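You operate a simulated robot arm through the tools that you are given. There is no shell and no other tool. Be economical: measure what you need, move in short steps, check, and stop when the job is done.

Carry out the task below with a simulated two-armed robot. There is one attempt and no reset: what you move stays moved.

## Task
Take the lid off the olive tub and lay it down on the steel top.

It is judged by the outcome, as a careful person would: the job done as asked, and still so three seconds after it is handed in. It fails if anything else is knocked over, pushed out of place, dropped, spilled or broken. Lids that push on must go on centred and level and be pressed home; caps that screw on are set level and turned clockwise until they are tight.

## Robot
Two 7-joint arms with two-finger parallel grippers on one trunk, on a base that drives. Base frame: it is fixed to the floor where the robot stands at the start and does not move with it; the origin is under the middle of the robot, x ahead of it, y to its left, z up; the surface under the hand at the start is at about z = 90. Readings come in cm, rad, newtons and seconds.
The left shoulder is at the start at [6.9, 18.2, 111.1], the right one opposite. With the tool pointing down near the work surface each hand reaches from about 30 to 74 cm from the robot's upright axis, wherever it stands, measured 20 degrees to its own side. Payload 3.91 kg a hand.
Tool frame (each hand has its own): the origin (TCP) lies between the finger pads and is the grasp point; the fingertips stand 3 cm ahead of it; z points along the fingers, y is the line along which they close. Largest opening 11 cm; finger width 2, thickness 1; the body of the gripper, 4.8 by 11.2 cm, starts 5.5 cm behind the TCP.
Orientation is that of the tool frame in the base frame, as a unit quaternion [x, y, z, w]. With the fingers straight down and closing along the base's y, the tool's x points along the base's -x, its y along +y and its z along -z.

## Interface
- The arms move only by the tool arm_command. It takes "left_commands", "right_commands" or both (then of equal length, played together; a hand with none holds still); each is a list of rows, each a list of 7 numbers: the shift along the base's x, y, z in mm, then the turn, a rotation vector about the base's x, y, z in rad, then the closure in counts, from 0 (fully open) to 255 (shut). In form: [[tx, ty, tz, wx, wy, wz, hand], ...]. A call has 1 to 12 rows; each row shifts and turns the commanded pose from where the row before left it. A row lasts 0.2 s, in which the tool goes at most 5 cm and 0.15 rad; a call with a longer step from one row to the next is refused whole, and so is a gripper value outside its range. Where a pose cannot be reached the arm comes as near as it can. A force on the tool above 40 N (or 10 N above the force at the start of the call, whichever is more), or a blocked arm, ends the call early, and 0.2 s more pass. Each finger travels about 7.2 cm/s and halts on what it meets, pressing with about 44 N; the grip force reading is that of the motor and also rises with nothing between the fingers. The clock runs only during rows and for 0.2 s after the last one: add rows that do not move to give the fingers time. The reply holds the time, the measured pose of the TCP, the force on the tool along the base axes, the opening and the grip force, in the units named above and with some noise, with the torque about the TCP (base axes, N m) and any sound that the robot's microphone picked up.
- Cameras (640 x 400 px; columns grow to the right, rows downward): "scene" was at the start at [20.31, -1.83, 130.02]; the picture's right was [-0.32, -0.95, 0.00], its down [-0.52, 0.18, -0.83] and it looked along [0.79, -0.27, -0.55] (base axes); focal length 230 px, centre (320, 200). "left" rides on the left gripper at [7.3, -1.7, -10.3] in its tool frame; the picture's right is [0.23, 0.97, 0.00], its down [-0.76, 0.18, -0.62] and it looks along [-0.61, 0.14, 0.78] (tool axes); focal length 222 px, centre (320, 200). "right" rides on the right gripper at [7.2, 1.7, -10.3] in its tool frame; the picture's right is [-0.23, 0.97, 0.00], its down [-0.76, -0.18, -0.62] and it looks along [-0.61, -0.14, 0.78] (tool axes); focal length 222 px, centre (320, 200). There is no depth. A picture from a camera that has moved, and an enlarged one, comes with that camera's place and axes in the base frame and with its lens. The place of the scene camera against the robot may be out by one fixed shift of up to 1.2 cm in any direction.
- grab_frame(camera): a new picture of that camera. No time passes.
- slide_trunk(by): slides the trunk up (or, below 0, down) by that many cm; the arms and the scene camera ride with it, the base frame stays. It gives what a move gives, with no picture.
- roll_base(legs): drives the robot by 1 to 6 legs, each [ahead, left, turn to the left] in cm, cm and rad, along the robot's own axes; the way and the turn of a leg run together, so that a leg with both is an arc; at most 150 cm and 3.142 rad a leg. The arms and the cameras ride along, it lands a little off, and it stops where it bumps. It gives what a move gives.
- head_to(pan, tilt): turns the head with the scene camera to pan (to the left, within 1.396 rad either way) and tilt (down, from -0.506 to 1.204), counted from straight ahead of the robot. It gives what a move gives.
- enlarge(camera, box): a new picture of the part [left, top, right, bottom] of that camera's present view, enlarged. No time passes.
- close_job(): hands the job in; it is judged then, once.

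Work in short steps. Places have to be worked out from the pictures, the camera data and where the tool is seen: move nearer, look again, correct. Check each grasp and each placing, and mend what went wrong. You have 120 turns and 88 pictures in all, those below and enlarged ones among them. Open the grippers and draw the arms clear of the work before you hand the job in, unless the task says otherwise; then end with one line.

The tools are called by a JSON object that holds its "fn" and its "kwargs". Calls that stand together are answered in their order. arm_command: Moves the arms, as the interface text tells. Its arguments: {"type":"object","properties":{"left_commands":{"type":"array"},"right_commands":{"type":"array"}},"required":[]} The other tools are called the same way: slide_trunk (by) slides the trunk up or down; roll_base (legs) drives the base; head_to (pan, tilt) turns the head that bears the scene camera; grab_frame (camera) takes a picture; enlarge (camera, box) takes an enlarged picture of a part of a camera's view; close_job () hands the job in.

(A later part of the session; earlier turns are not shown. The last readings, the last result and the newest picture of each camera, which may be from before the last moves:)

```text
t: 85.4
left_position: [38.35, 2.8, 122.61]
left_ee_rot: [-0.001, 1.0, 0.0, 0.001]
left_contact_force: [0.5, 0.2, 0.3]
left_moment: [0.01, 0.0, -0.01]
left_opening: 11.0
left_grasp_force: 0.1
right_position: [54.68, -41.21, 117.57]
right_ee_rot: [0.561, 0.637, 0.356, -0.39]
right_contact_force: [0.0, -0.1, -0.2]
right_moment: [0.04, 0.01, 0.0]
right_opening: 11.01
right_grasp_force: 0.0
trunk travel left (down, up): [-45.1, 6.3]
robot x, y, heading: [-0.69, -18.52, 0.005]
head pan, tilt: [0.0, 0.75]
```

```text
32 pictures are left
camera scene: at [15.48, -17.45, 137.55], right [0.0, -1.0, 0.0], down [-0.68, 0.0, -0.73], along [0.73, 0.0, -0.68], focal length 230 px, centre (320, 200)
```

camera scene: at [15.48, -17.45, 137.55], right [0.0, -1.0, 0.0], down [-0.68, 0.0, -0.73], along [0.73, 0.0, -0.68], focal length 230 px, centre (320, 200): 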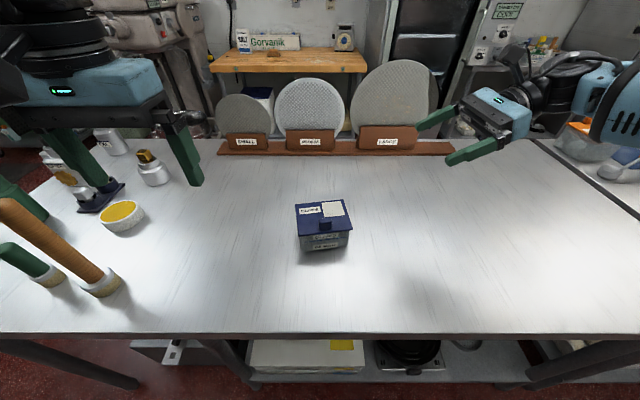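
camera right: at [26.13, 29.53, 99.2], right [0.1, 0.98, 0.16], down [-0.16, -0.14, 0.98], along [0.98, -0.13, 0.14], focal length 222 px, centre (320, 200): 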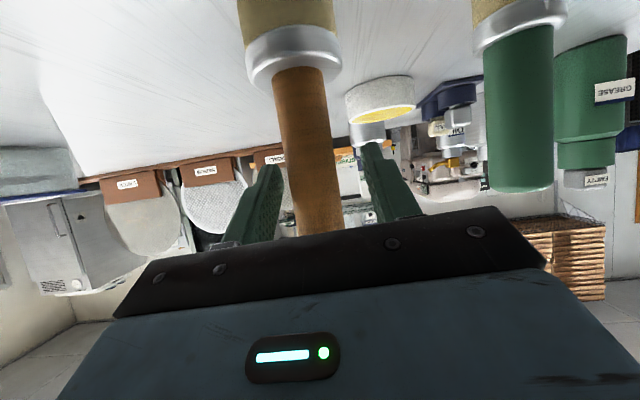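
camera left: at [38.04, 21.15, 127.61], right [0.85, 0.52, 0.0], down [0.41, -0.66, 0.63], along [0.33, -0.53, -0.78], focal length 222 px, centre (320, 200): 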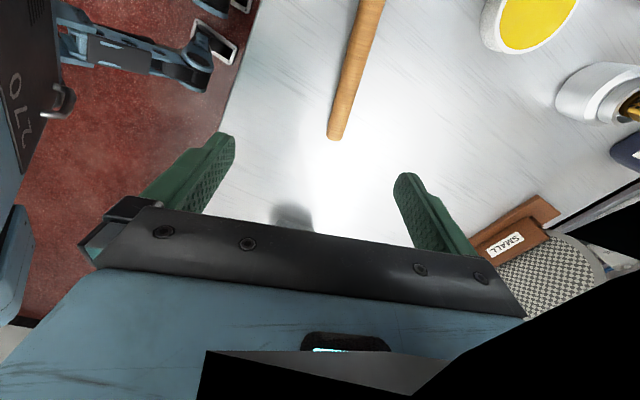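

The pose is reachable. I bring the right hand to the right of the tub and down to z≈105, then look.

{"fn": "arm_command", "kwargs": {"right_commands": [[4, 0, -20, 0, 0, 0, 0], [4, 0, -25, 0, 0, 0, 0], [4, 0, -25, 0, 0, 0, 0], [4, 0, -25, 0, 0, 0, 0], [4, 0, -25, 0, 0, 0, 0], [0, 0, 0, 0, 0, 0, 0]]}}

{"fn": "grab_frame", "kwargs": {"camera": "right"}}

{"fn": "head_to", "kwargs": {"pan": -0.4, "tilt": 0.75}}

{"fn": "grab_frame", "kwargs": {"camera": "scene"}}

```text
t: 86.8
left_position: [38.31, 2.76, 122.56]
left_ee_rot: [0.0, 1.0, 0.0, 0.0]
left_contact_force: [0.3, -0.1, 0.2]
left_moment: [0.02, 0.0, 0.0]
left_opening: 10.99
left_grasp_force: 0.1
right_position: [56.52, -41.42, 105.5]
right_ee_rot: [0.562, 0.638, 0.354, -0.389]
right_contact_force: [-0.8, 0.1, -0.7]
right_moment: [0.01, 0.01, 0.02]
right_opening: 10.98
right_grasp_force: 0.1
trunk travel left (down, up): [-45.1, 6.3]
robot x, y, heading: [-0.87, -18.68, -0.004]
head pan, tilt: [0.0, 0.75]
```

```text
31 pictures are left
camera right: at [58.77, -47.11, 116.59], right [0.98, 0.02, -0.19], down [-0.06, -0.91, -0.41], along [-0.18, 0.41, -0.89], focal length 222 px, centre (320, 200)
```

right: 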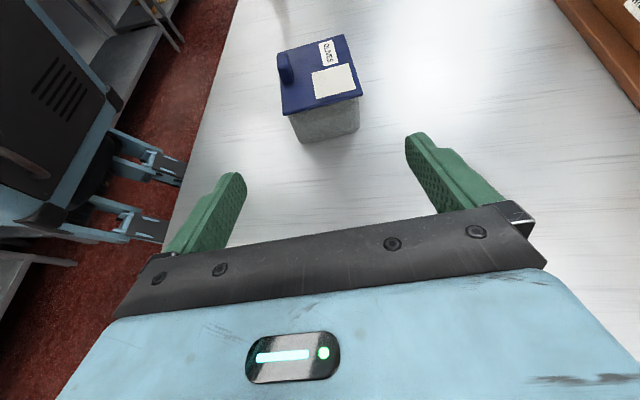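

```text
t: 87.7
left_position: [38.34, 2.72, 122.52]
left_ee_rot: [-0.001, 1.0, 0.001, 0.001]
left_contact_force: [0.3, -0.6, 0.0]
left_moment: [0.02, -0.01, 0.0]
left_opening: 11.01
left_grasp_force: 0.0
right_position: [56.51, -41.32, 105.55]
right_ee_rot: [0.562, 0.638, 0.354, -0.389]
right_contact_force: [0.1, -0.2, -0.3]
right_moment: [0.0, 0.01, -0.01]
right_opening: 10.99
right_grasp_force: 0.0
trunk travel left (down, up): [-45.1, 6.3]
robot x, y, heading: [-0.53, -18.35, 0.004]
head pan, tilt: [-0.4, 0.75]
```

```text
30 pictures are left
camera scene: at [14.85, -20.69, 137.55], right [-0.39, -0.92, 0.0], down [-0.63, 0.26, -0.73], along [0.67, -0.28, -0.68], focal length 230 px, centre (320, 200)
```

scene: 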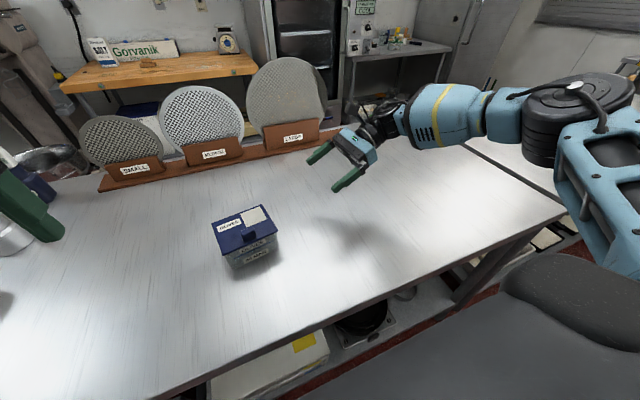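

The forearm stays high and clear. The lid's right edge is at about (54.9, -25.7). I lower the hand to z≈93.9 out here, to the right of the tub.

{"fn": "arm_command", "kwargs": {"right_commands": [[1, 2, -25, 0, 0, 0, 0], [1, 2, -25, 0, 0, 0, 0], [1, 2, -25, 0, 0, 0, 0], [1, 2, -20, 0, 0, 0, 0], [0, 0, -15, 0, 0, 0, 0], [0, 0, -6, 0, 0, 0, 0], [0, 0, 0, 0, 0, 0, 0]]}}

{"fn": "grab_frame", "kwargs": {"camera": "right"}}

{"fn": "enlarge", "kwargs": {"camera": "scene", "box": [200, 110, 440, 290]}}

```text
t: 89.3
left_position: [38.34, 2.73, 122.5]
left_ee_rot: [-0.001, 1.0, 0.0, 0.001]
left_contact_force: [-0.1, 0.0, 0.3]
left_moment: [0.04, 0.0, -0.01]
left_opening: 11.0
left_grasp_force: 0.1
right_position: [56.88, -40.35, 93.84]
right_ee_rot: [0.561, 0.639, 0.353, -0.39]
right_contact_force: [-0.6, -0.7, 0.0]
right_moment: [-0.01, -0.02, -0.04]
right_opening: 11.01
right_grasp_force: 0.0
trunk travel left (down, up): [-45.1, 6.3]
robot x, y, heading: [-0.66, -18.7, 0.004]
head pan, tilt: [-0.4, 0.75]
```

```text
29 pictures are left
camera right: at [59.27, -46.25, 105.05], right [0.98, 0.02, -0.19], down [-0.06, -0.91, -0.41], along [-0.18, 0.41, -0.89], focal length 222 px, centre (320, 200)
```

right: 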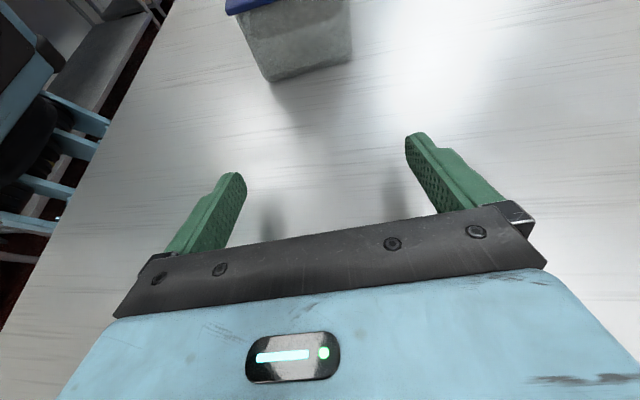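

```text
2.22 times, centred on (320, 200) of scene
camera zoom: at [14.85, -20.71, 137.55], right [-0.39, -0.92, 0.0], down [-0.63, 0.26, -0.73], along [0.67, -0.28, -0.68], focal length 512 px, centre (320, 200)
```

zoom: 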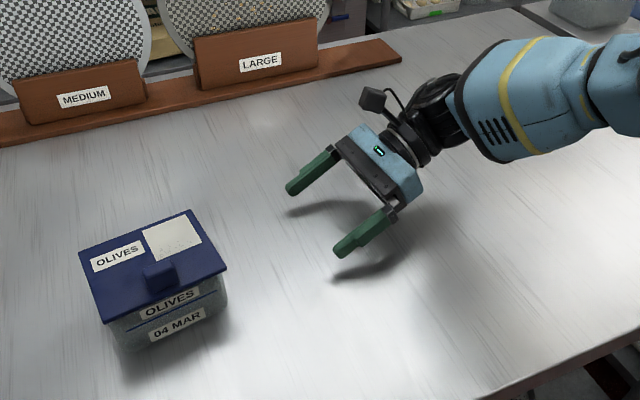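

The hand is level with the tub's lower half; the tub's right face is at about (55, -24.5). I advance most of the way along the tub's axis and check.

{"fn": "arm_command", "kwargs": {"right_commands": [[-3, 25, 0, 0, 0, 0, 0], [-3, 25, 0, 0, 0, 0, 0], [-3, 25, 0, 0, 0, 0, 0], [-3, 25, 0, 0, 0, 0, 0], [-2, 15, 0, 0, 0, 0, 0], [0, 0, 0, 0, 0, 0, 0]]}}

{"fn": "enlarge", "kwargs": {"camera": "scene", "box": [180, 130, 380, 290]}}

{"fn": "grab_frame", "kwargs": {"camera": "right"}}

```text
t: 90.7
left_position: [38.36, 2.64, 122.5]
left_ee_rot: [-0.001, 1.0, 0.0, 0.001]
left_contact_force: [0.2, 1.1, 0.0]
left_moment: [0.0, 0.0, -0.01]
left_opening: 11.01
left_grasp_force: 0.1
right_position: [54.27, -29.67, 94.88]
right_ee_rot: [0.561, 0.639, 0.354, -0.39]
right_contact_force: [0.5, -0.4, 0.2]
right_moment: [-0.02, -0.01, 0.01]
right_opening: 10.98
right_grasp_force: 0.0
right hand out of reach, approached as far as the arm can: row 3, 4, 5
trunk travel left (down, up): [-45.1, 6.3]
robot x, y, heading: [-0.27, -18.61, -0.001]
head pan, tilt: [-0.4, 0.75]
```

```text
2.50 times, centred on (280, 210) of scene
camera zoom: at [14.86, -20.71, 137.54], right [-0.39, -0.92, 0.0], down [-0.63, 0.26, -0.73], along [0.67, -0.28, -0.68], focal length 576 px, centre (420, 175)
```

zoom: 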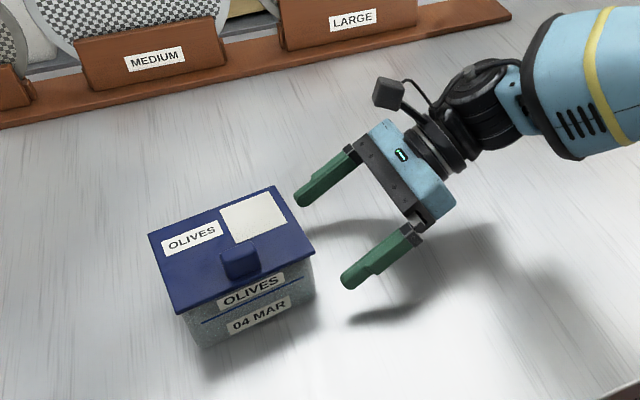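

```text
26 pictures are left
camera right: at [56.53, -35.43, 105.94], right [0.98, 0.01, -0.19], down [-0.06, -0.91, -0.41], along [-0.18, 0.41, -0.89], focal length 222 px, centre (320, 200)
```

right: 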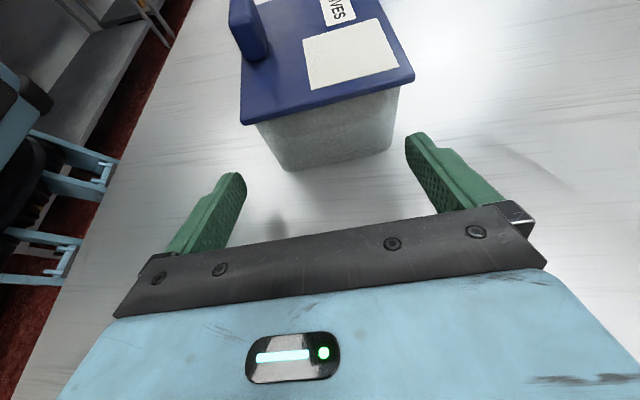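

The arm stops short at a joint limit again, so I close the remaining 6 cm with the base. First I lower the trunk 1.1 cm.

{"fn": "slide_trunk", "kwargs": {"by": -1.1}}

{"fn": "roll_base", "kwargs": {"legs": [[0.7, 3, 0]]}}

{"fn": "grab_frame", "kwargs": {"camera": "right"}}

```text
t: 91.3
left_position: [38.27, 2.71, 121.38]
left_ee_rot: [-0.001, 1.0, -0.001, 0.001]
left_contact_force: [0.7, 0.4, 0.6]
left_moment: [0.04, -0.02, 0.02]
left_opening: 10.96
left_grasp_force: 0.0
right_position: [54.21, -29.67, 93.92]
right_ee_rot: [0.56, 0.64, 0.353, -0.391]
right_contact_force: [-0.5, -0.7, -0.2]
right_moment: [-0.02, -0.01, 0.02]
right_opening: 11.0
right_grasp_force: 0.1
trunk travel left (down, up): [-44.0, 7.4]
robot x, y, heading: [-0.29, -18.62, -0.004]
head pan, tilt: [-0.4, 0.75]
```

```text
t: 92.2
left_position: [39.01, 5.59, 121.41]
left_ee_rot: [0.0, 1.0, 0.001, 0.001]
left_contact_force: [0.1, -0.1, -0.6]
left_moment: [-0.04, -0.03, -0.02]
left_opening: 11.01
left_grasp_force: 0.0
right_position: [55.01, -26.64, 93.82]
right_ee_rot: [0.562, 0.638, 0.354, -0.389]
right_contact_force: [0.0, 0.0, 0.5]
right_moment: [0.0, 0.03, 0.01]
right_opening: 10.99
right_grasp_force: 0.0
trunk travel left (down, up): [-44.0, 7.4]
robot x, y, heading: [-0.01, -15.57, 0.002]
head pan, tilt: [-0.4, 0.75]
```

```text
25 pictures are left
camera right: at [57.24, -32.5, 104.86], right [0.98, 0.02, -0.19], down [-0.06, -0.91, -0.41], along [-0.18, 0.41, -0.89], focal length 222 px, centre (320, 200)
```

right: 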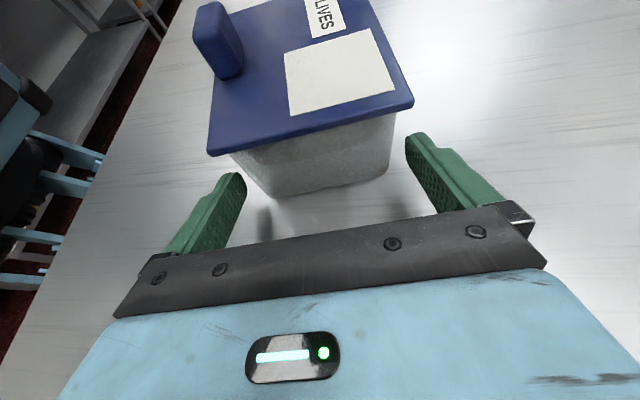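

The tub sits centred between the fingers. I go the last 3.2 cm with the base.

{"fn": "roll_base", "kwargs": {"legs": [[-0.4, 3.2, 0]]}}

{"fn": "grab_frame", "kwargs": {"camera": "right"}}

{"fn": "enlarge", "kwargs": {"camera": "scene", "box": [180, 130, 380, 290]}}

```text
t: 93.2
left_position: [38.61, 8.91, 121.33]
left_ee_rot: [0.0, 1.0, 0.0, 0.002]
left_contact_force: [-0.3, 0.2, -0.3]
left_moment: [0.02, -0.02, 0.0]
left_opening: 11.01
left_grasp_force: 0.1
right_position: [54.76, -23.51, 93.84]
right_ee_rot: [0.562, 0.638, 0.354, -0.39]
right_contact_force: [0.3, -0.1, -0.3]
right_moment: [-0.04, -0.02, 0.02]
right_opening: 10.99
right_grasp_force: 0.0
trunk travel left (down, up): [-44.0, 7.4]
robot x, y, heading: [-0.51, -12.45, 0.007]
head pan, tilt: [-0.4, 0.75]
```

```text
24 pictures are left
camera right: at [56.83, -29.36, 104.85], right [0.98, 0.01, -0.19], down [-0.06, -0.91, -0.41], along [-0.18, 0.41, -0.89], focal length 222 px, centre (320, 200)
```

right: 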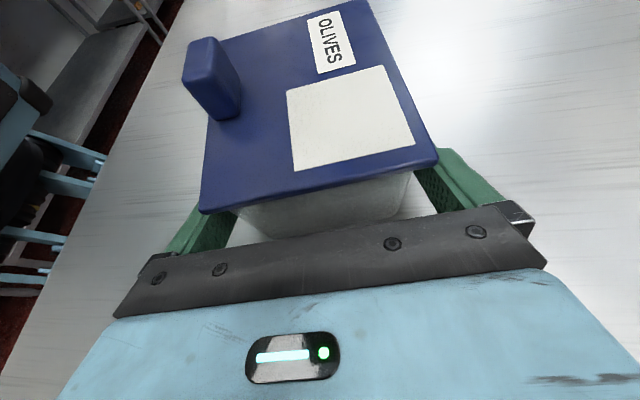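

```text
2.50 times, centred on (280, 210) of scene
camera zoom: at [15.96, -14.56, 136.17], right [-0.39, -0.92, 0.0], down [-0.63, 0.26, -0.73], along [0.67, -0.28, -0.68], focal length 576 px, centre (420, 175)
```

zoom: 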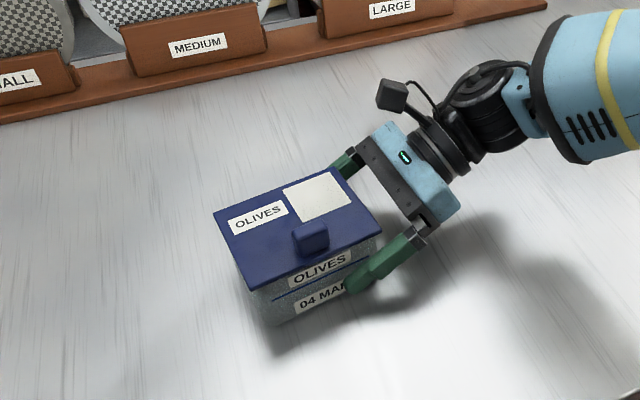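

The fingers straddle the tub under the lid's rim. I close on the tub body.

{"fn": "arm_command", "kwargs": {"right_commands": [[0, 0, 0, 0, 0, 0, 20], [0, 0, 0, 0, 0, 0, 40], [0, 0, 0, 0, 0, 0, 60], [0, 0, 0, 0, 0, 0, 90], [0, 0, 0, 0, 0, 0, 255], [0, 0, 0, 0, 0, 0, 255]]}}

{"fn": "enlarge", "kwargs": {"camera": "scene", "box": [180, 130, 380, 290]}}

```text
t: 94.6
left_position: [38.63, 8.72, 121.42]
left_ee_rot: [0.0, 1.0, 0.0, 0.001]
left_contact_force: [1.1, -0.4, 0.0]
left_moment: [-0.01, 0.0, -0.01]
left_opening: 10.96
left_grasp_force: 0.2
right_position: [54.58, -23.71, 93.82]
right_ee_rot: [0.561, 0.638, 0.354, -0.39]
right_contact_force: [-0.2, -2.6, 1.9]
right_moment: [0.31, 0.37, 0.17]
right_opening: 9.59
right_grasp_force: 44.2
trunk travel left (down, up): [-44.0, 7.4]
robot x, y, heading: [-0.55, -11.97, -0.003]
head pan, tilt: [-0.4, 0.75]
```

```text
2.50 times, centred on (280, 210) of scene
camera zoom: at [15.95, -14.62, 136.18], right [-0.39, -0.92, 0.0], down [-0.63, 0.27, -0.73], along [0.67, -0.28, -0.68], focal length 576 px, centre (420, 175)
```

zoom: 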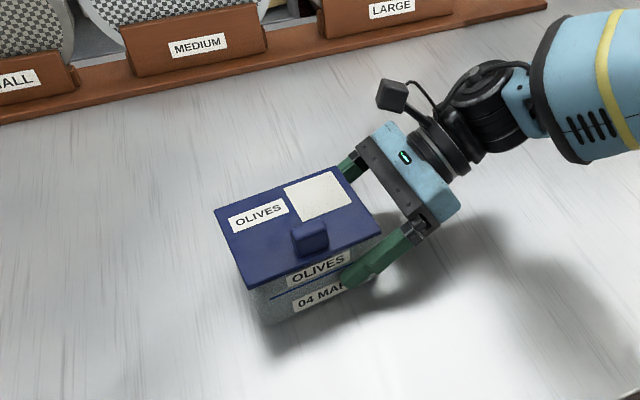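

The tub is held (9.6 cm wide, 44 N). Now I bring the left hand over the knob, turned to match the lid, to hover at z≈116.

{"fn": "arm_command", "kwargs": {"left_commands": [[12, -28, 0, 0, 0, 0.015, 0], [12, -28, 0, 0, 0, 0.015, 0], [12, -28, 0, 0, 0, 0.015, 0], [12, -28, 0, 0, 0, 0.015, 0], [12, -28, -5, 0, 0, 0.015, 0], [12, -28, -5, 0, 0, 0.015, 60], [12, -28, -10, 0, 0, 0.015, 100], [12, -28, -10, 0, 0, 0.015, 120], [12, -28, -10, 0, 0, 0.015, 120], [7, -28, -10, 0, 0, 0.015, 120], [0, 0, 0, 0, 0, 0, 120]]}}

{"fn": "grab_frame", "kwargs": {"camera": "left"}}

{"fn": "grab_frame", "kwargs": {"camera": "scene"}}

```text
t: 97.0
left_position: [50.08, -19.2, 116.36]
left_ee_rot: [-0.075, 0.997, 0.0, 0.0]
left_contact_force: [-0.3, 0.6, 0.6]
left_moment: [0.0, 0.0, 0.01]
left_opening: 5.8
left_grasp_force: 0.1
right_position: [54.59, -23.57, 93.81]
right_ee_rot: [0.563, 0.638, 0.354, -0.389]
right_contact_force: [-0.7, -0.4, 1.3]
right_moment: [0.44, 0.4, 0.1]
right_opening: 9.6
right_grasp_force: 44.6
trunk travel left (down, up): [-44.0, 7.4]
robot x, y, heading: [-0.11, -12.23, -0.003]
head pan, tilt: [-0.4, 0.75]
```

```text
21 pictures are left
camera left: at [43.07, -22.07, 126.74], right [-0.37, 0.93, 0.0], down [0.72, 0.29, 0.62], along [0.58, 0.23, -0.78], focal length 222 px, centre (320, 200)
```

left: 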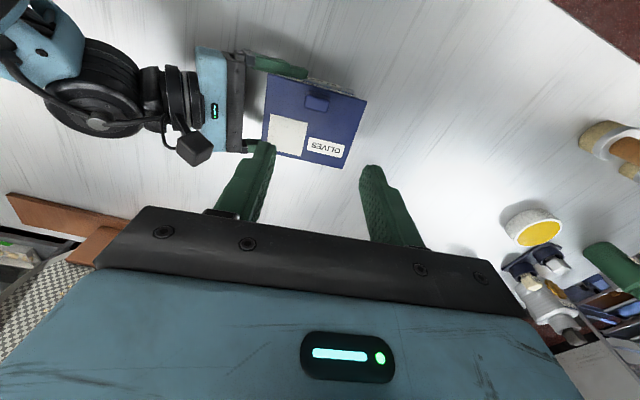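

```text
20 pictures are left
camera scene: at [15.94, -14.59, 136.18], right [-0.39, -0.92, 0.0], down [-0.63, 0.26, -0.73], along [0.67, -0.28, -0.68], focal length 230 px, centre (320, 200)
```

scene: 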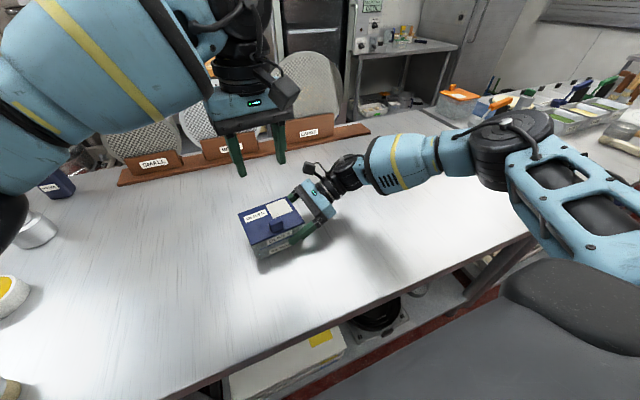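

Reach is fine and the knob is at about (50.0, -19.8). I descend to z≈105 and check.

{"fn": "arm_command", "kwargs": {"left_commands": [[0, -4, -20, 0, 0, 0, 120], [0, -2, -25, 0, 0, 0, 120], [0, 0, -25, 0, 0, 0, 120], [0, 0, -25, 0, 0, 0, 120], [0, 0, -18, 0, 0, 0, 120], [0, 0, 0, 0, 0, 0, 120]]}}

{"fn": "enlarge", "kwargs": {"camera": "left", "box": [200, 60, 440, 210]}}

{"fn": "enlarge", "kwargs": {"camera": "scene", "box": [200, 120, 380, 280]}}

```text
t: 98.4
left_position: [50.14, -19.91, 105.0]
left_ee_rot: [-0.075, 0.997, 0.0, 0.001]
left_contact_force: [-0.6, -0.8, -0.1]
left_moment: [0.0, 0.02, 0.02]
left_opening: 5.83
left_grasp_force: 0.1
right_position: [54.57, -23.56, 93.78]
right_ee_rot: [0.562, 0.638, 0.355, -0.389]
right_contact_force: [0.1, -2.5, 2.5]
right_moment: [0.42, 0.42, 0.11]
right_opening: 9.61
right_grasp_force: 43.9
trunk travel left (down, up): [-44.0, 7.4]
robot x, y, heading: [-0.33, -12.37, 0.001]
head pan, tilt: [-0.4, 0.75]
```

```text
2.67 times, centred on (320, 135) of left
camera zoom: at [43.14, -22.68, 115.43], right [-0.37, 0.93, 0.0], down [0.72, 0.29, 0.62], along [0.58, 0.23, -0.78], focal length 592 px, centre (320, 373)
```

zoom: 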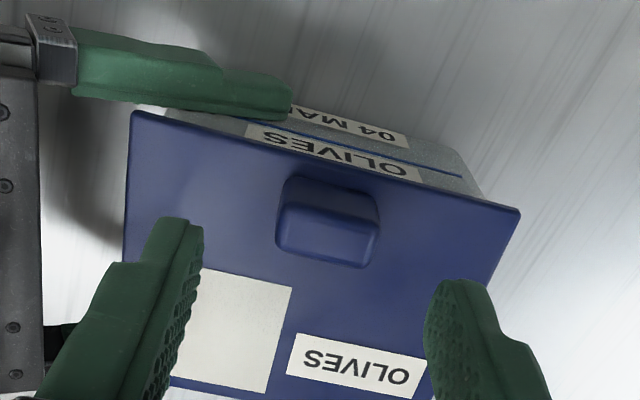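

```text
2.50 times, centred on (290, 200) of scene
camera zoom: at [15.95, -14.62, 136.18], right [-0.39, -0.92, 0.0], down [-0.63, 0.27, -0.73], along [0.67, -0.28, -0.68], focal length 576 px, centre (395, 200)
```

zoom: 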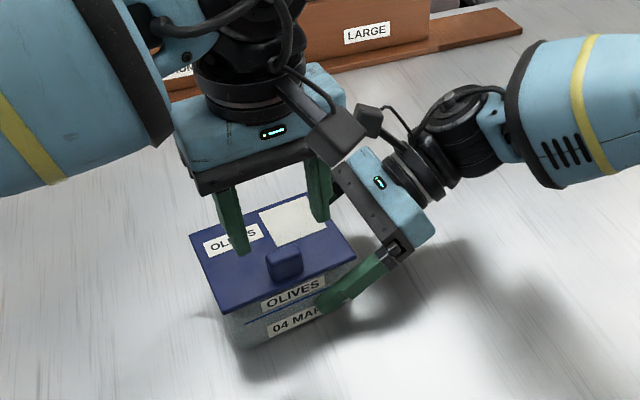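

Aligned; the cameras and grippers don't interfere. I lower to z≈101.5 around the knob and close.

{"fn": "arm_command", "kwargs": {"left_commands": [[-1, 2, -12, 0, 0, 0, 120], [0, 0, -12, 0, 0, 0, 120], [0, 0, -9, 0, 0, 0, 120], [0, 0, -2, 0, 0, 0, 120], [0, 0, 0, 0, 0, 0, 150], [0, 0, 0, 0, 0, 0, 175], [0, 0, 0, 0, 0, 0, 195], [0, 0, 0, 0, 0, 0, 255], [0, 0, 0, 0, 0, 0, 255], [0, 0, 0, 0, 0, 0, 255]]}}

{"fn": "enlarge", "kwargs": {"camera": "left", "box": [200, 40, 440, 190]}}

```text
t: 100.6
left_position: [50.01, -19.63, 101.59]
left_ee_rot: [-0.075, 0.997, -0.001, 0.001]
left_contact_force: [-0.2, 0.3, -0.4]
left_moment: [0.04, 0.03, -0.03]
left_opening: 2.82
left_grasp_force: 43.9
right_position: [54.62, -23.72, 93.74]
right_ee_rot: [0.562, 0.638, 0.354, -0.39]
right_contact_force: [-0.3, -1.7, 4.2]
right_moment: [0.25, 0.38, 0.09]
right_opening: 9.59
right_grasp_force: 44.4
trunk travel left (down, up): [-44.0, 7.4]
robot x, y, heading: [-0.52, -12.34, 0.002]
head pan, tilt: [-0.4, 0.75]
heard: snap
```

```text
2.67 times, centred on (320, 115) of left
camera zoom: at [43.03, -22.51, 111.97], right [-0.37, 0.93, 0.0], down [0.72, 0.29, 0.62], along [0.58, 0.23, -0.78], focal length 592 px, centre (320, 427)
```

zoom: 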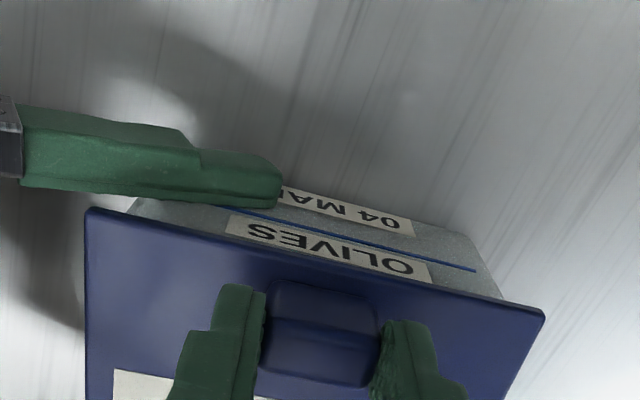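

Knob held (2.8 cm wide); another snap suggests the lid is loosening. I pull up slowly while the right hand holds the tub.

{"fn": "arm_command", "kwargs": {"left_commands": [[0, 0, 2, 0, 0, 0, 255], [0, 0, 2, 0, 0, 0, 255], [0, 0, 2, 0, 0, 0, 255], [0, 0, 2, 0, 0, 0, 255], [0, 0, 0, 0, 0, 0, 255]]}}

{"fn": "enlarge", "kwargs": {"camera": "scene", "box": [220, 180, 360, 290]}}

```text
t: 101.8
left_position: [50.09, -19.65, 102.49]
left_ee_rot: [-0.075, 0.997, 0.0, 0.001]
left_contact_force: [0.5, 0.1, -0.6]
left_moment: [0.0, 0.01, -0.02]
left_opening: 2.83
left_grasp_force: 44.1
right_position: [54.52, -23.69, 93.76]
right_ee_rot: [0.561, 0.639, 0.354, -0.39]
right_contact_force: [0.9, -2.0, 3.4]
right_moment: [0.2, 0.4, 0.15]
right_opening: 9.59
right_grasp_force: 43.6
trunk travel left (down, up): [-44.0, 7.4]
robot x, y, heading: [-0.56, -12.08, 0.005]
head pan, tilt: [-0.4, 0.75]
```

```text
3.64 times, centred on (290, 235) of scene
camera zoom: at [15.95, -14.61, 136.18], right [-0.39, -0.92, 0.0], down [-0.63, 0.26, -0.73], along [0.67, -0.28, -0.68], focal length 838 px, centre (429, 73)
```

zoom: 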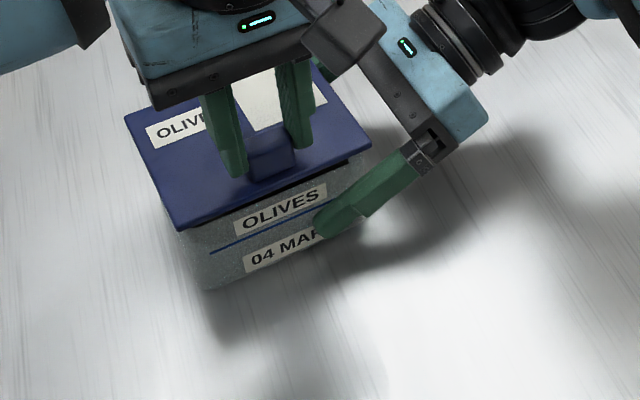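

The lid is free, with a gap visible and almost no pull. I lift it straight up about 8 cm clear of the tub.

{"fn": "arm_command", "kwargs": {"left_commands": [[0, 0, 5, 0, 0, 0, 255], [0, 0, 10, 0, 0, 0, 255], [0, 0, 15, 0, 0, 0, 255], [0, 0, 20, 0, 0, 0, 255], [0, 0, 20, 0, 0, 0, 255], [0, 0, 10, 0, 0, 0, 255], [0, 0, 0, 0, 0, 0, 255]]}}

{"fn": "grab_frame", "kwargs": {"camera": "scene"}}

```text
t: 103.4
left_position: [49.98, -19.58, 110.49]
left_ee_rot: [-0.075, 0.997, 0.0, 0.001]
left_contact_force: [0.9, 0.6, 0.3]
left_moment: [0.01, -0.01, 0.02]
left_opening: 2.85
left_grasp_force: 43.9
right_position: [54.59, -23.63, 93.68]
right_ee_rot: [0.561, 0.639, 0.353, -0.39]
right_contact_force: [0.3, -0.9, 3.2]
right_moment: [0.16, 0.43, 0.07]
right_opening: 9.57
right_grasp_force: 43.7
trunk travel left (down, up): [-44.0, 7.4]
robot x, y, heading: [-0.37, -11.88, 0.001]
head pan, tilt: [-0.4, 0.75]
```

```text
15 pictures are left
camera scene: at [15.94, -14.61, 136.18], right [-0.39, -0.92, 0.0], down [-0.63, 0.26, -0.73], along [0.67, -0.28, -0.68], focal length 230 px, centre (320, 200)
```

scene: 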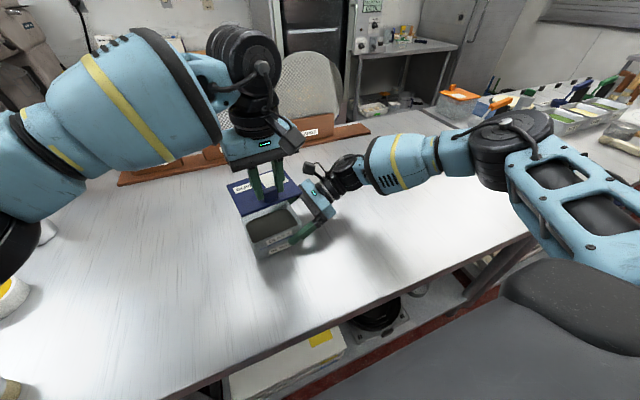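

The lid is off and the tub stands open and upright. I carry the lid left over the free area of the steel top, at about (48, 2), and go down to z≈98.

{"fn": "arm_command", "kwargs": {"left_commands": [[0, 10, 5, 0, 0, 0, 255], [-2, 20, 0, 0, 0, 0, 255], [-2, 25, 0, 0, 0, 0, 255], [-2, 25, 0, 0, 0, 0, 255], [-2, 25, 0, 0, 0, 0, 255], [-2, 25, 0, 0, 0, 0, 255], [-2, 25, 0, 0, 0, 0, 255], [-2, 25, 0, 0, 0, 0, 255], [-2, 20, 0, 0, 0, 0, 255], [0, 10, 0, 0, 0, 0, 255], [0, 0, 0, 0, 0, 0, 255]]}}

{"fn": "arm_command", "kwargs": {"left_commands": [[0, 0, -15, 0, 0, 0, 255], [0, 0, -25, 0, 0, 0, 255], [0, 0, -25, 0, 0, 0, 255], [0, 0, -25, 0, 0, 0, 255], [0, 0, -20, 0, 0, 0, 255], [0, 0, -15, 0, 0, 0, 255], [0, 0, 0, 0, 0, 0, 255]]}}

{"fn": "head_to", "kwargs": {"pan": 0.3, "tilt": 0.75}}

{"fn": "grab_frame", "kwargs": {"camera": "scene"}}

```text
t: 105.8
left_position: [48.23, 0.9, 111.66]
left_ee_rot: [-0.075, 0.997, 0.0, 0.007]
left_contact_force: [-0.2, 0.3, -1.3]
left_moment: [-0.03, 0.02, 0.01]
left_opening: 2.86
left_grasp_force: 43.6
right_position: [54.22, -23.87, 94.05]
right_ee_rot: [0.56, 0.639, 0.355, -0.39]
right_contact_force: [0.7, 0.5, -4.7]
right_moment: [-0.21, -0.01, 0.01]
right_opening: 9.56
right_grasp_force: 44.4
trunk travel left (down, up): [-44.0, 7.4]
robot x, y, heading: [-0.6, -12.79, 0.002]
head pan, tilt: [-0.4, 0.75]
```

```text
t: 107.4
left_position: [48.27, 1.43, 98.32]
left_ee_rot: [-0.075, 0.997, -0.001, 0.001]
left_contact_force: [0.9, -0.6, -0.4]
left_moment: [0.0, 0.02, 0.03]
left_opening: 2.84
left_grasp_force: 44.2
right_position: [54.53, -23.66, 93.64]
right_ee_rot: [0.562, 0.639, 0.352, -0.389]
right_contact_force: [-0.5, 1.8, -0.4]
right_moment: [0.33, 0.29, -0.02]
right_opening: 9.57
right_grasp_force: 43.7
trunk travel left (down, up): [-44.0, 7.4]
robot x, y, heading: [-0.44, -12.33, 0.002]
head pan, tilt: [-0.4, 0.75]
```

```text
t: 108.5
left_position: [48.46, 1.37, 98.39]
left_ee_rot: [-0.075, 0.997, 0.0, 0.001]
left_contact_force: [0.5, 0.1, -0.3]
left_moment: [0.04, 0.04, 0.02]
left_opening: 2.83
left_grasp_force: 44.4
right_position: [54.67, -23.65, 93.74]
right_ee_rot: [0.562, 0.638, 0.353, -0.39]
right_contact_force: [-0.5, 0.1, -4.5]
right_moment: [-0.17, -0.04, 0.03]
right_opening: 9.56
right_grasp_force: 44.4
trunk travel left (down, up): [-44.0, 7.4]
robot x, y, heading: [-0.4, -12.6, -0.001]
head pan, tilt: [0.3, 0.75]
```

```text
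14 pictures are left
camera scene: at [16.28, -8.93, 136.17], right [0.3, -0.96, 0.0], down [-0.65, -0.2, -0.73], along [0.7, 0.22, -0.68], focal length 230 px, centre (320, 200)
```

scene: 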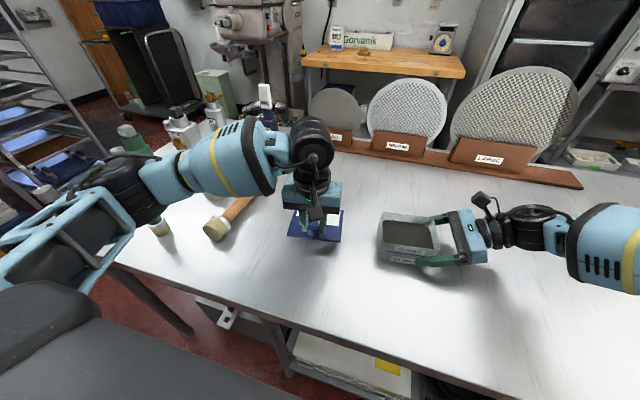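

My left forearm has toppled the brush again as it came across; I will set it back up afterwards. First I lay the lid down, feeling for the table.

{"fn": "arm_command", "kwargs": {"left_commands": [[0, 0, -8, 0, 0, 0, 255], [0, 0, -8, 0, 0, 0, 255], [0, 0, -5, 0, 0, 0, 255], [0, 0, -3, 0, 0, 0, 255], [0, 0, 0, 0, 0, 0, 255]]}}

{"fn": "enlarge", "kwargs": {"camera": "scene", "box": [120, 150, 480, 290]}}

```text
t: 109.7
left_position: [48.4, 1.44, 95.92]
left_ee_rot: [-0.075, 0.997, -0.001, 0.001]
left_contact_force: [0.8, 0.6, -0.7]
left_moment: [-0.02, 0.0, 0.02]
left_opening: 2.86
left_grasp_force: 44.1
right_position: [54.53, -23.62, 93.69]
right_ee_rot: [0.562, 0.639, 0.353, -0.39]
right_contact_force: [-0.2, 0.3, -3.3]
right_moment: [-0.2, 0.0, -0.01]
right_opening: 9.6
right_grasp_force: 44.1
trunk travel left (down, up): [-44.0, 7.4]
robot x, y, heading: [-0.02, -12.66, 0.003]
head pan, tilt: [0.3, 0.75]
```

```text
1.78 times, centred on (300, 220) of scene
camera zoom: at [16.28, -8.92, 136.17], right [0.3, -0.95, 0.0], down [-0.65, -0.2, -0.73], along [0.7, 0.22, -0.68], focal length 410 px, centre (356, 164)
```

zoom: 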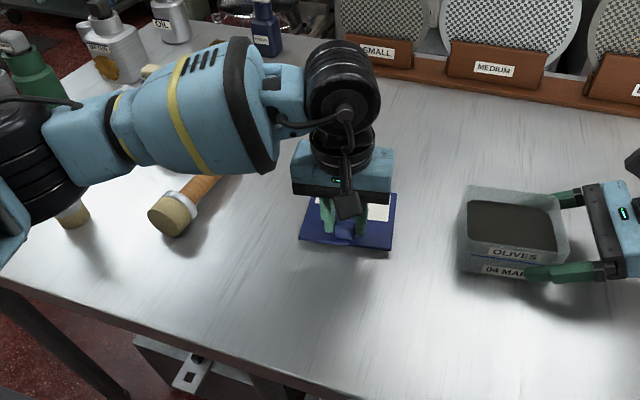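

The lid is nearly down. I continue lowering in 2 mm steps.

{"fn": "arm_command", "kwargs": {"left_commands": [[0, 0, -2, 0, 0, 0, 255], [0, 0, -2, 0, 0, 0, 255], [0, 0, -2, 0, 0, 0, 255], [0, 0, 0, 0, 0, 0, 255]]}}

{"fn": "arm_command", "kwargs": {"left_commands": [[0, 0, -2, 0, 0, 0, 255], [0, 0, -2, 0, 0, 0, 255], [0, 0, 0, 0, 0, 0, 255]]}}

```text
t: 110.7
left_position: [48.48, 1.38, 95.21]
left_ee_rot: [-0.075, 0.997, 0.0, 0.0]
left_contact_force: [0.5, 0.0, -0.5]
left_moment: [0.01, 0.02, -0.01]
left_opening: 2.83
left_grasp_force: 43.7
right_position: [54.65, -23.46, 93.7]
right_ee_rot: [0.562, 0.639, 0.353, -0.39]
right_contact_force: [-0.4, 0.8, -4.8]
right_moment: [-0.18, -0.01, 0.0]
right_opening: 9.57
right_grasp_force: 43.9
trunk travel left (down, up): [-44.0, 7.4]
robot x, y, heading: [-0.53, -12.79, 0.003]
head pan, tilt: [0.3, 0.75]
```

```text
t: 111.5
left_position: [48.39, 1.3, 94.97]
left_ee_rot: [-0.076, 0.997, 0.0, 0.001]
left_contact_force: [-0.6, -0.3, 0.8]
left_moment: [0.04, 0.02, 0.02]
left_opening: 2.88
left_grasp_force: 43.9
right_position: [54.68, -23.62, 93.7]
right_ee_rot: [0.563, 0.638, 0.354, -0.389]
right_contact_force: [0.8, 0.4, -4.4]
right_moment: [-0.22, -0.04, -0.04]
right_opening: 9.58
right_grasp_force: 43.8
trunk travel left (down, up): [-44.0, 7.4]
robot x, y, heading: [-0.39, -12.41, -0.001]
head pan, tilt: [0.3, 0.75]
```

{"fn": "arm_command", "kwargs": {"left_commands": [[0, 0, -1.5, 0, 0, 0, 255], [0, 0, -1.5, 0, 0, 0, 255], [0, 0, 0, 0, 0, 0, 255]]}}

{"fn": "enlarge", "kwargs": {"camera": "left", "box": [160, 20, 480, 220]}}

```text
t: 112.3
left_position: [48.43, 1.42, 94.91]
left_ee_rot: [-0.075, 0.997, -0.002, 0.003]
left_contact_force: [-0.3, 2.5, 21.2]
left_moment: [0.11, 0.22, 0.01]
left_opening: 2.86
left_grasp_force: 44.1
right_position: [54.5, -23.59, 93.81]
right_ee_rot: [0.562, 0.638, 0.354, -0.389]
right_contact_force: [0.2, 0.2, -4.3]
right_moment: [-0.24, -0.01, -0.01]
right_opening: 9.56
right_grasp_force: 43.9
trunk travel left (down, up): [-44.0, 7.4]
robot x, y, heading: [-0.08, -12.39, 0.002]
head pan, tilt: [0.3, 0.75]
```

```text
2.00 times, centred on (320, 120) of left
camera zoom: at [41.4, -1.47, 105.29], right [-0.37, 0.93, 0.0], down [0.72, 0.29, 0.63], along [0.58, 0.23, -0.78], focal length 444 px, centre (320, 360)
```

zoom: 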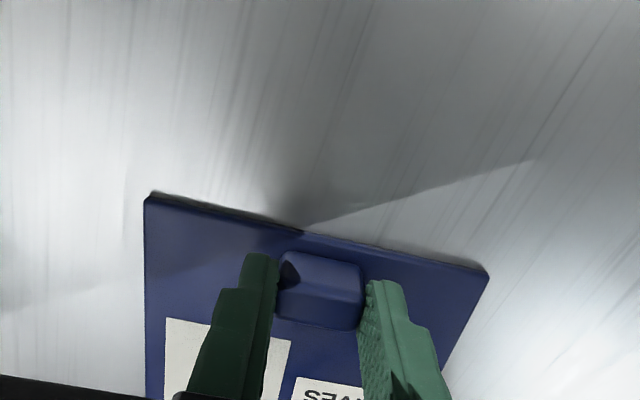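

The lid rests firmly on the steel. I ease the pressure, release the knob and raise the left hand straight up.

{"fn": "arm_command", "kwargs": {"left_commands": [[0, 0, 2, 0, 0, 0, 255], [0, 0, 0, 0, 0, 0, 210], [0, 0, 0, 0, 0, 0, 170], [0, 0, 0, 0, 0, 0, 130], [0, 0, 0, 0, 0, 0, 120], [0, 0, 10, 0, 0, 0, 120], [0, 0, 25, 0, 0, 0, 120], [0, 0, 30, 0, 0, 0, 120], [0, 0, 35, 0, 0, 0, 120], [0, 0, 40, 0, 0, 0, 120], [0, 0, 40, 0, 0, 0, 120], [0, 0, 0, 0, 0, 0, 120]]}}

{"fn": "grab_frame", "kwargs": {"camera": "scene"}}

```text
t: 114.9
left_position: [48.41, 1.28, 112.87]
left_ee_rot: [-0.074, 0.997, 0.001, 0.001]
left_contact_force: [-0.1, -0.5, -0.5]
left_moment: [0.02, -0.01, 0.01]
left_opening: 5.85
left_grasp_force: 0.1
right_position: [54.7, -23.59, 93.73]
right_ee_rot: [0.562, 0.638, 0.354, -0.39]
right_contact_force: [-0.6, 0.4, -3.3]
right_moment: [-0.23, 0.0, -0.02]
right_opening: 9.57
right_grasp_force: 43.3
trunk travel left (down, up): [-44.0, 7.4]
robot x, y, heading: [-0.36, -12.19, 0.001]
head pan, tilt: [0.3, 0.75]
```

```text
11 pictures are left
camera scene: at [16.3, -8.9, 136.16], right [0.3, -0.95, 0.0], down [-0.65, -0.2, -0.73], along [0.7, 0.22, -0.68], focal length 230 px, centre (320, 200)
```

scene: 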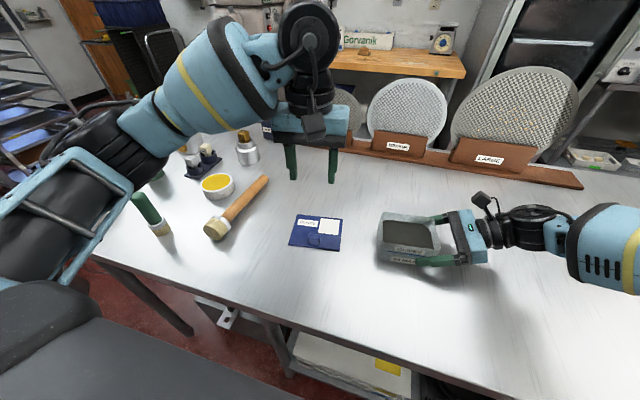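

The lid lies flat on the steel top. The tub still hangs slightly in the right hand (about -4 N), so I lower the trunk a millimetre or two until it rests.

{"fn": "slide_trunk", "kwargs": {"by": -0.15}}

```text
t: 115.4
left_position: [48.46, 1.34, 112.71]
left_ee_rot: [-0.075, 0.997, 0.0, 0.0]
left_contact_force: [1.1, 0.6, -0.1]
left_moment: [0.01, -0.01, -0.01]
left_opening: 5.84
left_grasp_force: 0.1
right_position: [54.58, -23.58, 93.7]
right_ee_rot: [0.561, 0.638, 0.354, -0.39]
right_contact_force: [-0.6, -0.6, -0.9]
right_moment: [0.07, 0.15, 0.08]
right_opening: 9.6
right_grasp_force: 44.5
trunk travel left (down, up): [-43.8, 7.6]
robot x, y, heading: [-0.29, -12.63, 0.001]
head pan, tilt: [0.3, 0.75]
```

The tub now rests on the table. I open the right hand gently, back it straight out, and raise it.

{"fn": "arm_command", "kwargs": {"right_commands": [[0, 0, 0, 0, 0, 0, 30], [0, 0, 0, 0, 0, 0, 15], [0, 0, 0, 0, 0, 0, 0], [0, 0, 0, 0, 0, 0, 0], [1.5, -10, 0, 0, 0, 0, 0], [3, -20, 0, 0, 0, 0, 0], [3, -25, 0, 0, 0, 0, 0], [3, -25, 0, 0, 0, 0, 0], [3, -25, 0, 0, 0, 0, 0], [2, -20, 5, 0, 0, 0, 0], [0, 0, 25, 0, 0, 0, 0], [0, 0, 30, 0, 0, 0, 0]]}}

{"fn": "arm_command", "kwargs": {"right_commands": [[0, 0, 30, 0, 0, 0, 0], [0, 0, 40, 0, 0, 0, 0], [0, 0, 40, 0, 0, 0, 0], [0, 0, 40, -0.1246, -0.018, 0, 0], [0, 0, 0, -0.1246, -0.018, 0, 0], [0, 0, 0, -0.1246, -0.018, 0, 0], [0, 0, 0, -0.1246, -0.018, 0, 0], [0, 0, 0, -0.1246, -0.018, 0, 0], [0, 0, 0, -0.1246, -0.018, 0, 0], [0, 0, 0, -0.1246, -0.018, 0, 0], [0, 0, 0, -0.1246, -0.018, 0, 0], [0, 0, 0, -0.1246, -0.018, 0, 0]]}}

{"fn": "grab_frame", "kwargs": {"camera": "scene"}}

```text
t: 118.0
left_position: [48.38, 1.4, 112.82]
left_ee_rot: [-0.075, 0.997, 0.0, 0.001]
left_contact_force: [0.9, 0.1, 0.5]
left_moment: [0.01, 0.01, 0.03]
left_opening: 5.81
left_grasp_force: 0.1
right_position: [56.17, -36.15, 99.7]
right_ee_rot: [0.562, 0.638, 0.354, -0.389]
right_contact_force: [0.2, 0.2, 0.0]
right_moment: [0.02, 0.01, -0.01]
right_opening: 11.0
right_grasp_force: 0.1
trunk travel left (down, up): [-43.8, 7.6]
robot x, y, heading: [-0.44, -12.02, 0.002]
head pan, tilt: [0.3, 0.75]
```

```text
t: 120.6
left_position: [48.4, 1.34, 112.83]
left_ee_rot: [-0.074, 0.997, 0.0, 0.001]
left_contact_force: [0.4, -0.6, 0.1]
left_moment: [-0.01, -0.03, 0.0]
left_opening: 5.82
left_grasp_force: 0.1
right_position: [56.22, -36.12, 114.67]
right_ee_rot: [0.654, 0.756, 0.001, 0.018]
right_contact_force: [-0.5, -0.4, 0.8]
right_moment: [-0.01, 0.02, 0.04]
right_opening: 11.01
right_grasp_force: 0.1
trunk travel left (down, up): [-43.8, 7.6]
robot x, y, heading: [-0.55, -12.73, -0.003]
head pan, tilt: [0.3, 0.75]
```

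```text
10 pictures are left
camera scene: at [16.39, -8.89, 135.98], right [0.3, -0.95, 0.0], down [-0.65, -0.2, -0.73], along [0.7, 0.22, -0.68], focal length 230 px, centre (320, 200)
```

scene: 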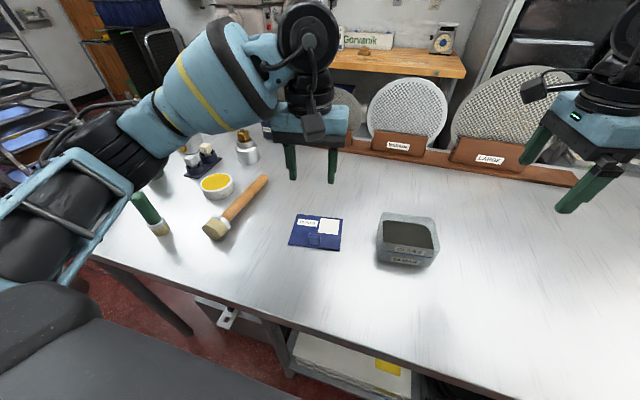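

The lid and tub are done. Now I restore the brush again, now lying from about (42.5, 27.5) to (66.8, 24.7). I raise the trunk, back away from the bench, and prepare both hands while off the table.

{"fn": "slide_trunk", "kwargs": {"by": 3.7}}

{"fn": "roll_base", "kwargs": {"legs": [[-29, 0, 0]]}}

{"fn": "arm_command", "kwargs": {"left_commands": [[-10, 18, 10, 0, 0, -0.015, 0], [-10, 18, 10, 0, 0, -0.015, 0], [-10, 18, 10, 0, 0, -0.015, 0], [-10, 18, 10, 0, 0, -0.015, 0], [-10, 18, 10, 0, 0, -0.015, 0], [-10, 18, 10, 0, 0, -0.015, 0], [-10, 18, 10, 0, 0, -0.015, 0], [-10, 18, 10, 0, 0, -0.015, 0], [-10, 18, 5, 0, 0, -0.015, 0], [0, 18, 0, 0, 0, -0.015, 0], [0, 0, 0, 0, 0, 0, 0]], "right_commands": [[0, 0, 0, 0, 0, 0.13, 0], [0, 0, 0, 0, 0, 0.13, 0], [0, 0, 0, 0, 0, 0.13, 0], [0, 0, 0, 0, 0, 0.13, 0], [0, 0, 0, 0, 0, 0.13, 0], [0, 0, 0, 0, 0, 0.13, 0], [0, 0, 0, 0, 0, 0.13, 0], [0, 0, 0, 0, 0, 0.13, 0], [0, 0, 0, 0, 0, 0.13, 0], [0, 0, 0, 0, 0, 0.13, 0], [0, 0, 0, 0, 0, 0, 0]]}}

{"fn": "roll_base", "kwargs": {"legs": [[0, 54, 0]]}}

```text
t: 121.4
left_position: [48.54, 1.47, 116.26]
left_ee_rot: [-0.075, 0.997, 0.0, 0.0]
left_contact_force: [0.3, 0.1, 0.2]
left_moment: [0.06, 0.0, 0.02]
left_opening: 5.81
left_grasp_force: 0.1
right_position: [56.22, -36.08, 118.03]
right_ee_rot: [0.654, 0.756, 0.001, 0.017]
right_contact_force: [0.6, -1.0, -1.0]
right_moment: [-0.02, 0.04, -0.01]
right_opening: 10.99
right_grasp_force: 0.0
trunk travel left (down, up): [-47.5, 3.9]
robot x, y, heading: [-0.36, -12.66, 0.002]
head pan, tilt: [0.3, 0.75]
```

```text
t: 123.4
left_position: [19.38, 1.31, 116.42]
left_ee_rot: [-0.074, 0.997, -0.001, 0.001]
left_contact_force: [0.2, -0.4, 0.3]
left_moment: [-0.01, -0.03, -0.02]
left_opening: 5.83
left_grasp_force: 0.1
right_position: [26.97, -36.14, 118.24]
right_ee_rot: [0.655, 0.756, 0.003, 0.018]
right_contact_force: [0.1, 0.1, 0.3]
right_moment: [-0.02, 0.01, 0.0]
right_opening: 11.0
right_grasp_force: 0.1
trunk travel left (down, up): [-47.5, 3.9]
robot x, y, heading: [-29.84, -12.33, 0.004]
head pan, tilt: [0.3, 0.75]
```

```text
t: 125.8
left_position: [10.35, 19.23, 125.05]
left_ee_rot: [0.001, 1.0, 0.0, 0.002]
left_contact_force: [0.1, -0.4, 1.1]
left_moment: [0.0, 0.03, 0.0]
left_opening: 10.98
left_grasp_force: 0.0
right_position: [27.24, -36.21, 118.24]
right_ee_rot: [0.062, 0.998, 0.014, 0.013]
right_contact_force: [0.4, 0.3, 0.1]
right_moment: [0.03, -0.01, 0.0]
right_opening: 11.01
right_grasp_force: 0.1
trunk travel left (down, up): [-47.5, 3.9]
robot x, y, heading: [-29.43, -12.37, 0.001]
head pan, tilt: [0.3, 0.75]
```

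```text
t: 131.0
left_position: [10.25, 73.42, 125.01]
left_ee_rot: [-0.001, 1.0, 0.001, 0.0]
left_contact_force: [0.2, 0.2, 0.2]
left_moment: [0.01, -0.02, 0.0]
left_opening: 11.01
left_grasp_force: 0.1
right_position: [27.14, 17.84, 118.35]
right_ee_rot: [0.063, 0.998, 0.013, 0.013]
right_contact_force: [0.8, -0.4, -0.2]
right_moment: [0.0, 0.01, 0.01]
right_opening: 11.0
right_grasp_force: 0.1
trunk travel left (down, up): [-47.5, 3.9]
robot x, y, heading: [-29.52, 41.32, 0.005]
head pan, tilt: [0.3, 0.75]
```

Now I drive forward to the bench with both hands high and bring the right hand above the brush handle.

{"fn": "roll_base", "kwargs": {"legs": [[29, 0, 0]]}}

{"fn": "arm_command", "kwargs": {"right_commands": [[0, 20, -10, 0, 0, 0, 0], [0, 20, -10, 0, 0, 0, 0], [0, 20, -10, 0, 0, 0, 0], [0, 20, -10, 0, 0, 0, 110], [0, 0, 0, 0, 0, 0, 110]]}}

{"fn": "grab_frame", "kwargs": {"camera": "right"}}

```text
t: 133.0
left_position: [39.07, 73.6, 124.92]
left_ee_rot: [-0.002, 1.0, 0.001, 0.001]
left_contact_force: [0.5, -0.7, -0.9]
left_moment: [0.01, 0.0, 0.0]
left_opening: 11.01
left_grasp_force: 0.2
right_position: [55.92, 18.03, 118.3]
right_ee_rot: [0.062, 0.998, 0.013, 0.013]
right_contact_force: [0.5, 0.6, 0.3]
right_moment: [-0.01, 0.03, 0.0]
right_opening: 10.98
right_grasp_force: 0.0
trunk travel left (down, up): [-47.5, 3.9]
robot x, y, heading: [-0.59, 41.4, 0.007]
head pan, tilt: [0.3, 0.75]
```

```text
t: 134.2
left_position: [39.03, 73.46, 124.98]
left_ee_rot: [0.0, 1.0, 0.0, 0.001]
left_contact_force: [-0.2, -0.4, 0.3]
left_moment: [0.0, 0.03, -0.04]
left_opening: 11.02
left_grasp_force: 0.1
right_position: [55.73, 20.23, 115.83]
right_ee_rot: [0.064, 0.998, 0.014, 0.014]
right_contact_force: [0.6, -0.7, 0.0]
right_moment: [-0.02, -0.03, -0.03]
right_opening: 6.26
right_grasp_force: 0.0
right hand out of reach, approached as far as the arm can: row 1, 2, 3, 4
trunk travel left (down, up): [-47.5, 3.9]
robot x, y, heading: [-0.76, 41.86, -0.0]
head pan, tilt: [0.3, 0.75]
```

```text
9 pictures are left
camera right: at [48.38, 22.61, 125.96], right [0.35, 0.94, 0.03], down [0.71, -0.29, 0.64], along [0.61, -0.2, -0.77], focal length 222 px, centre (320, 200)
```

right: 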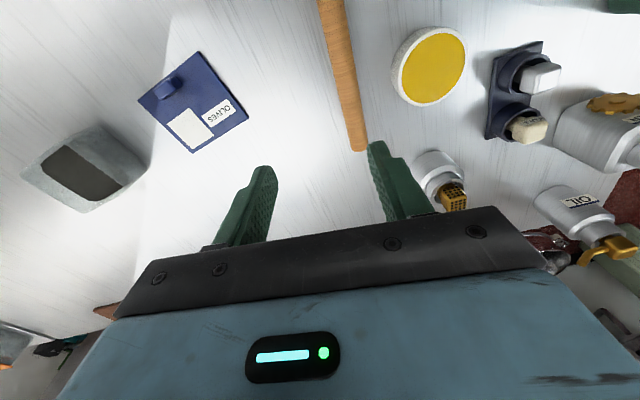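

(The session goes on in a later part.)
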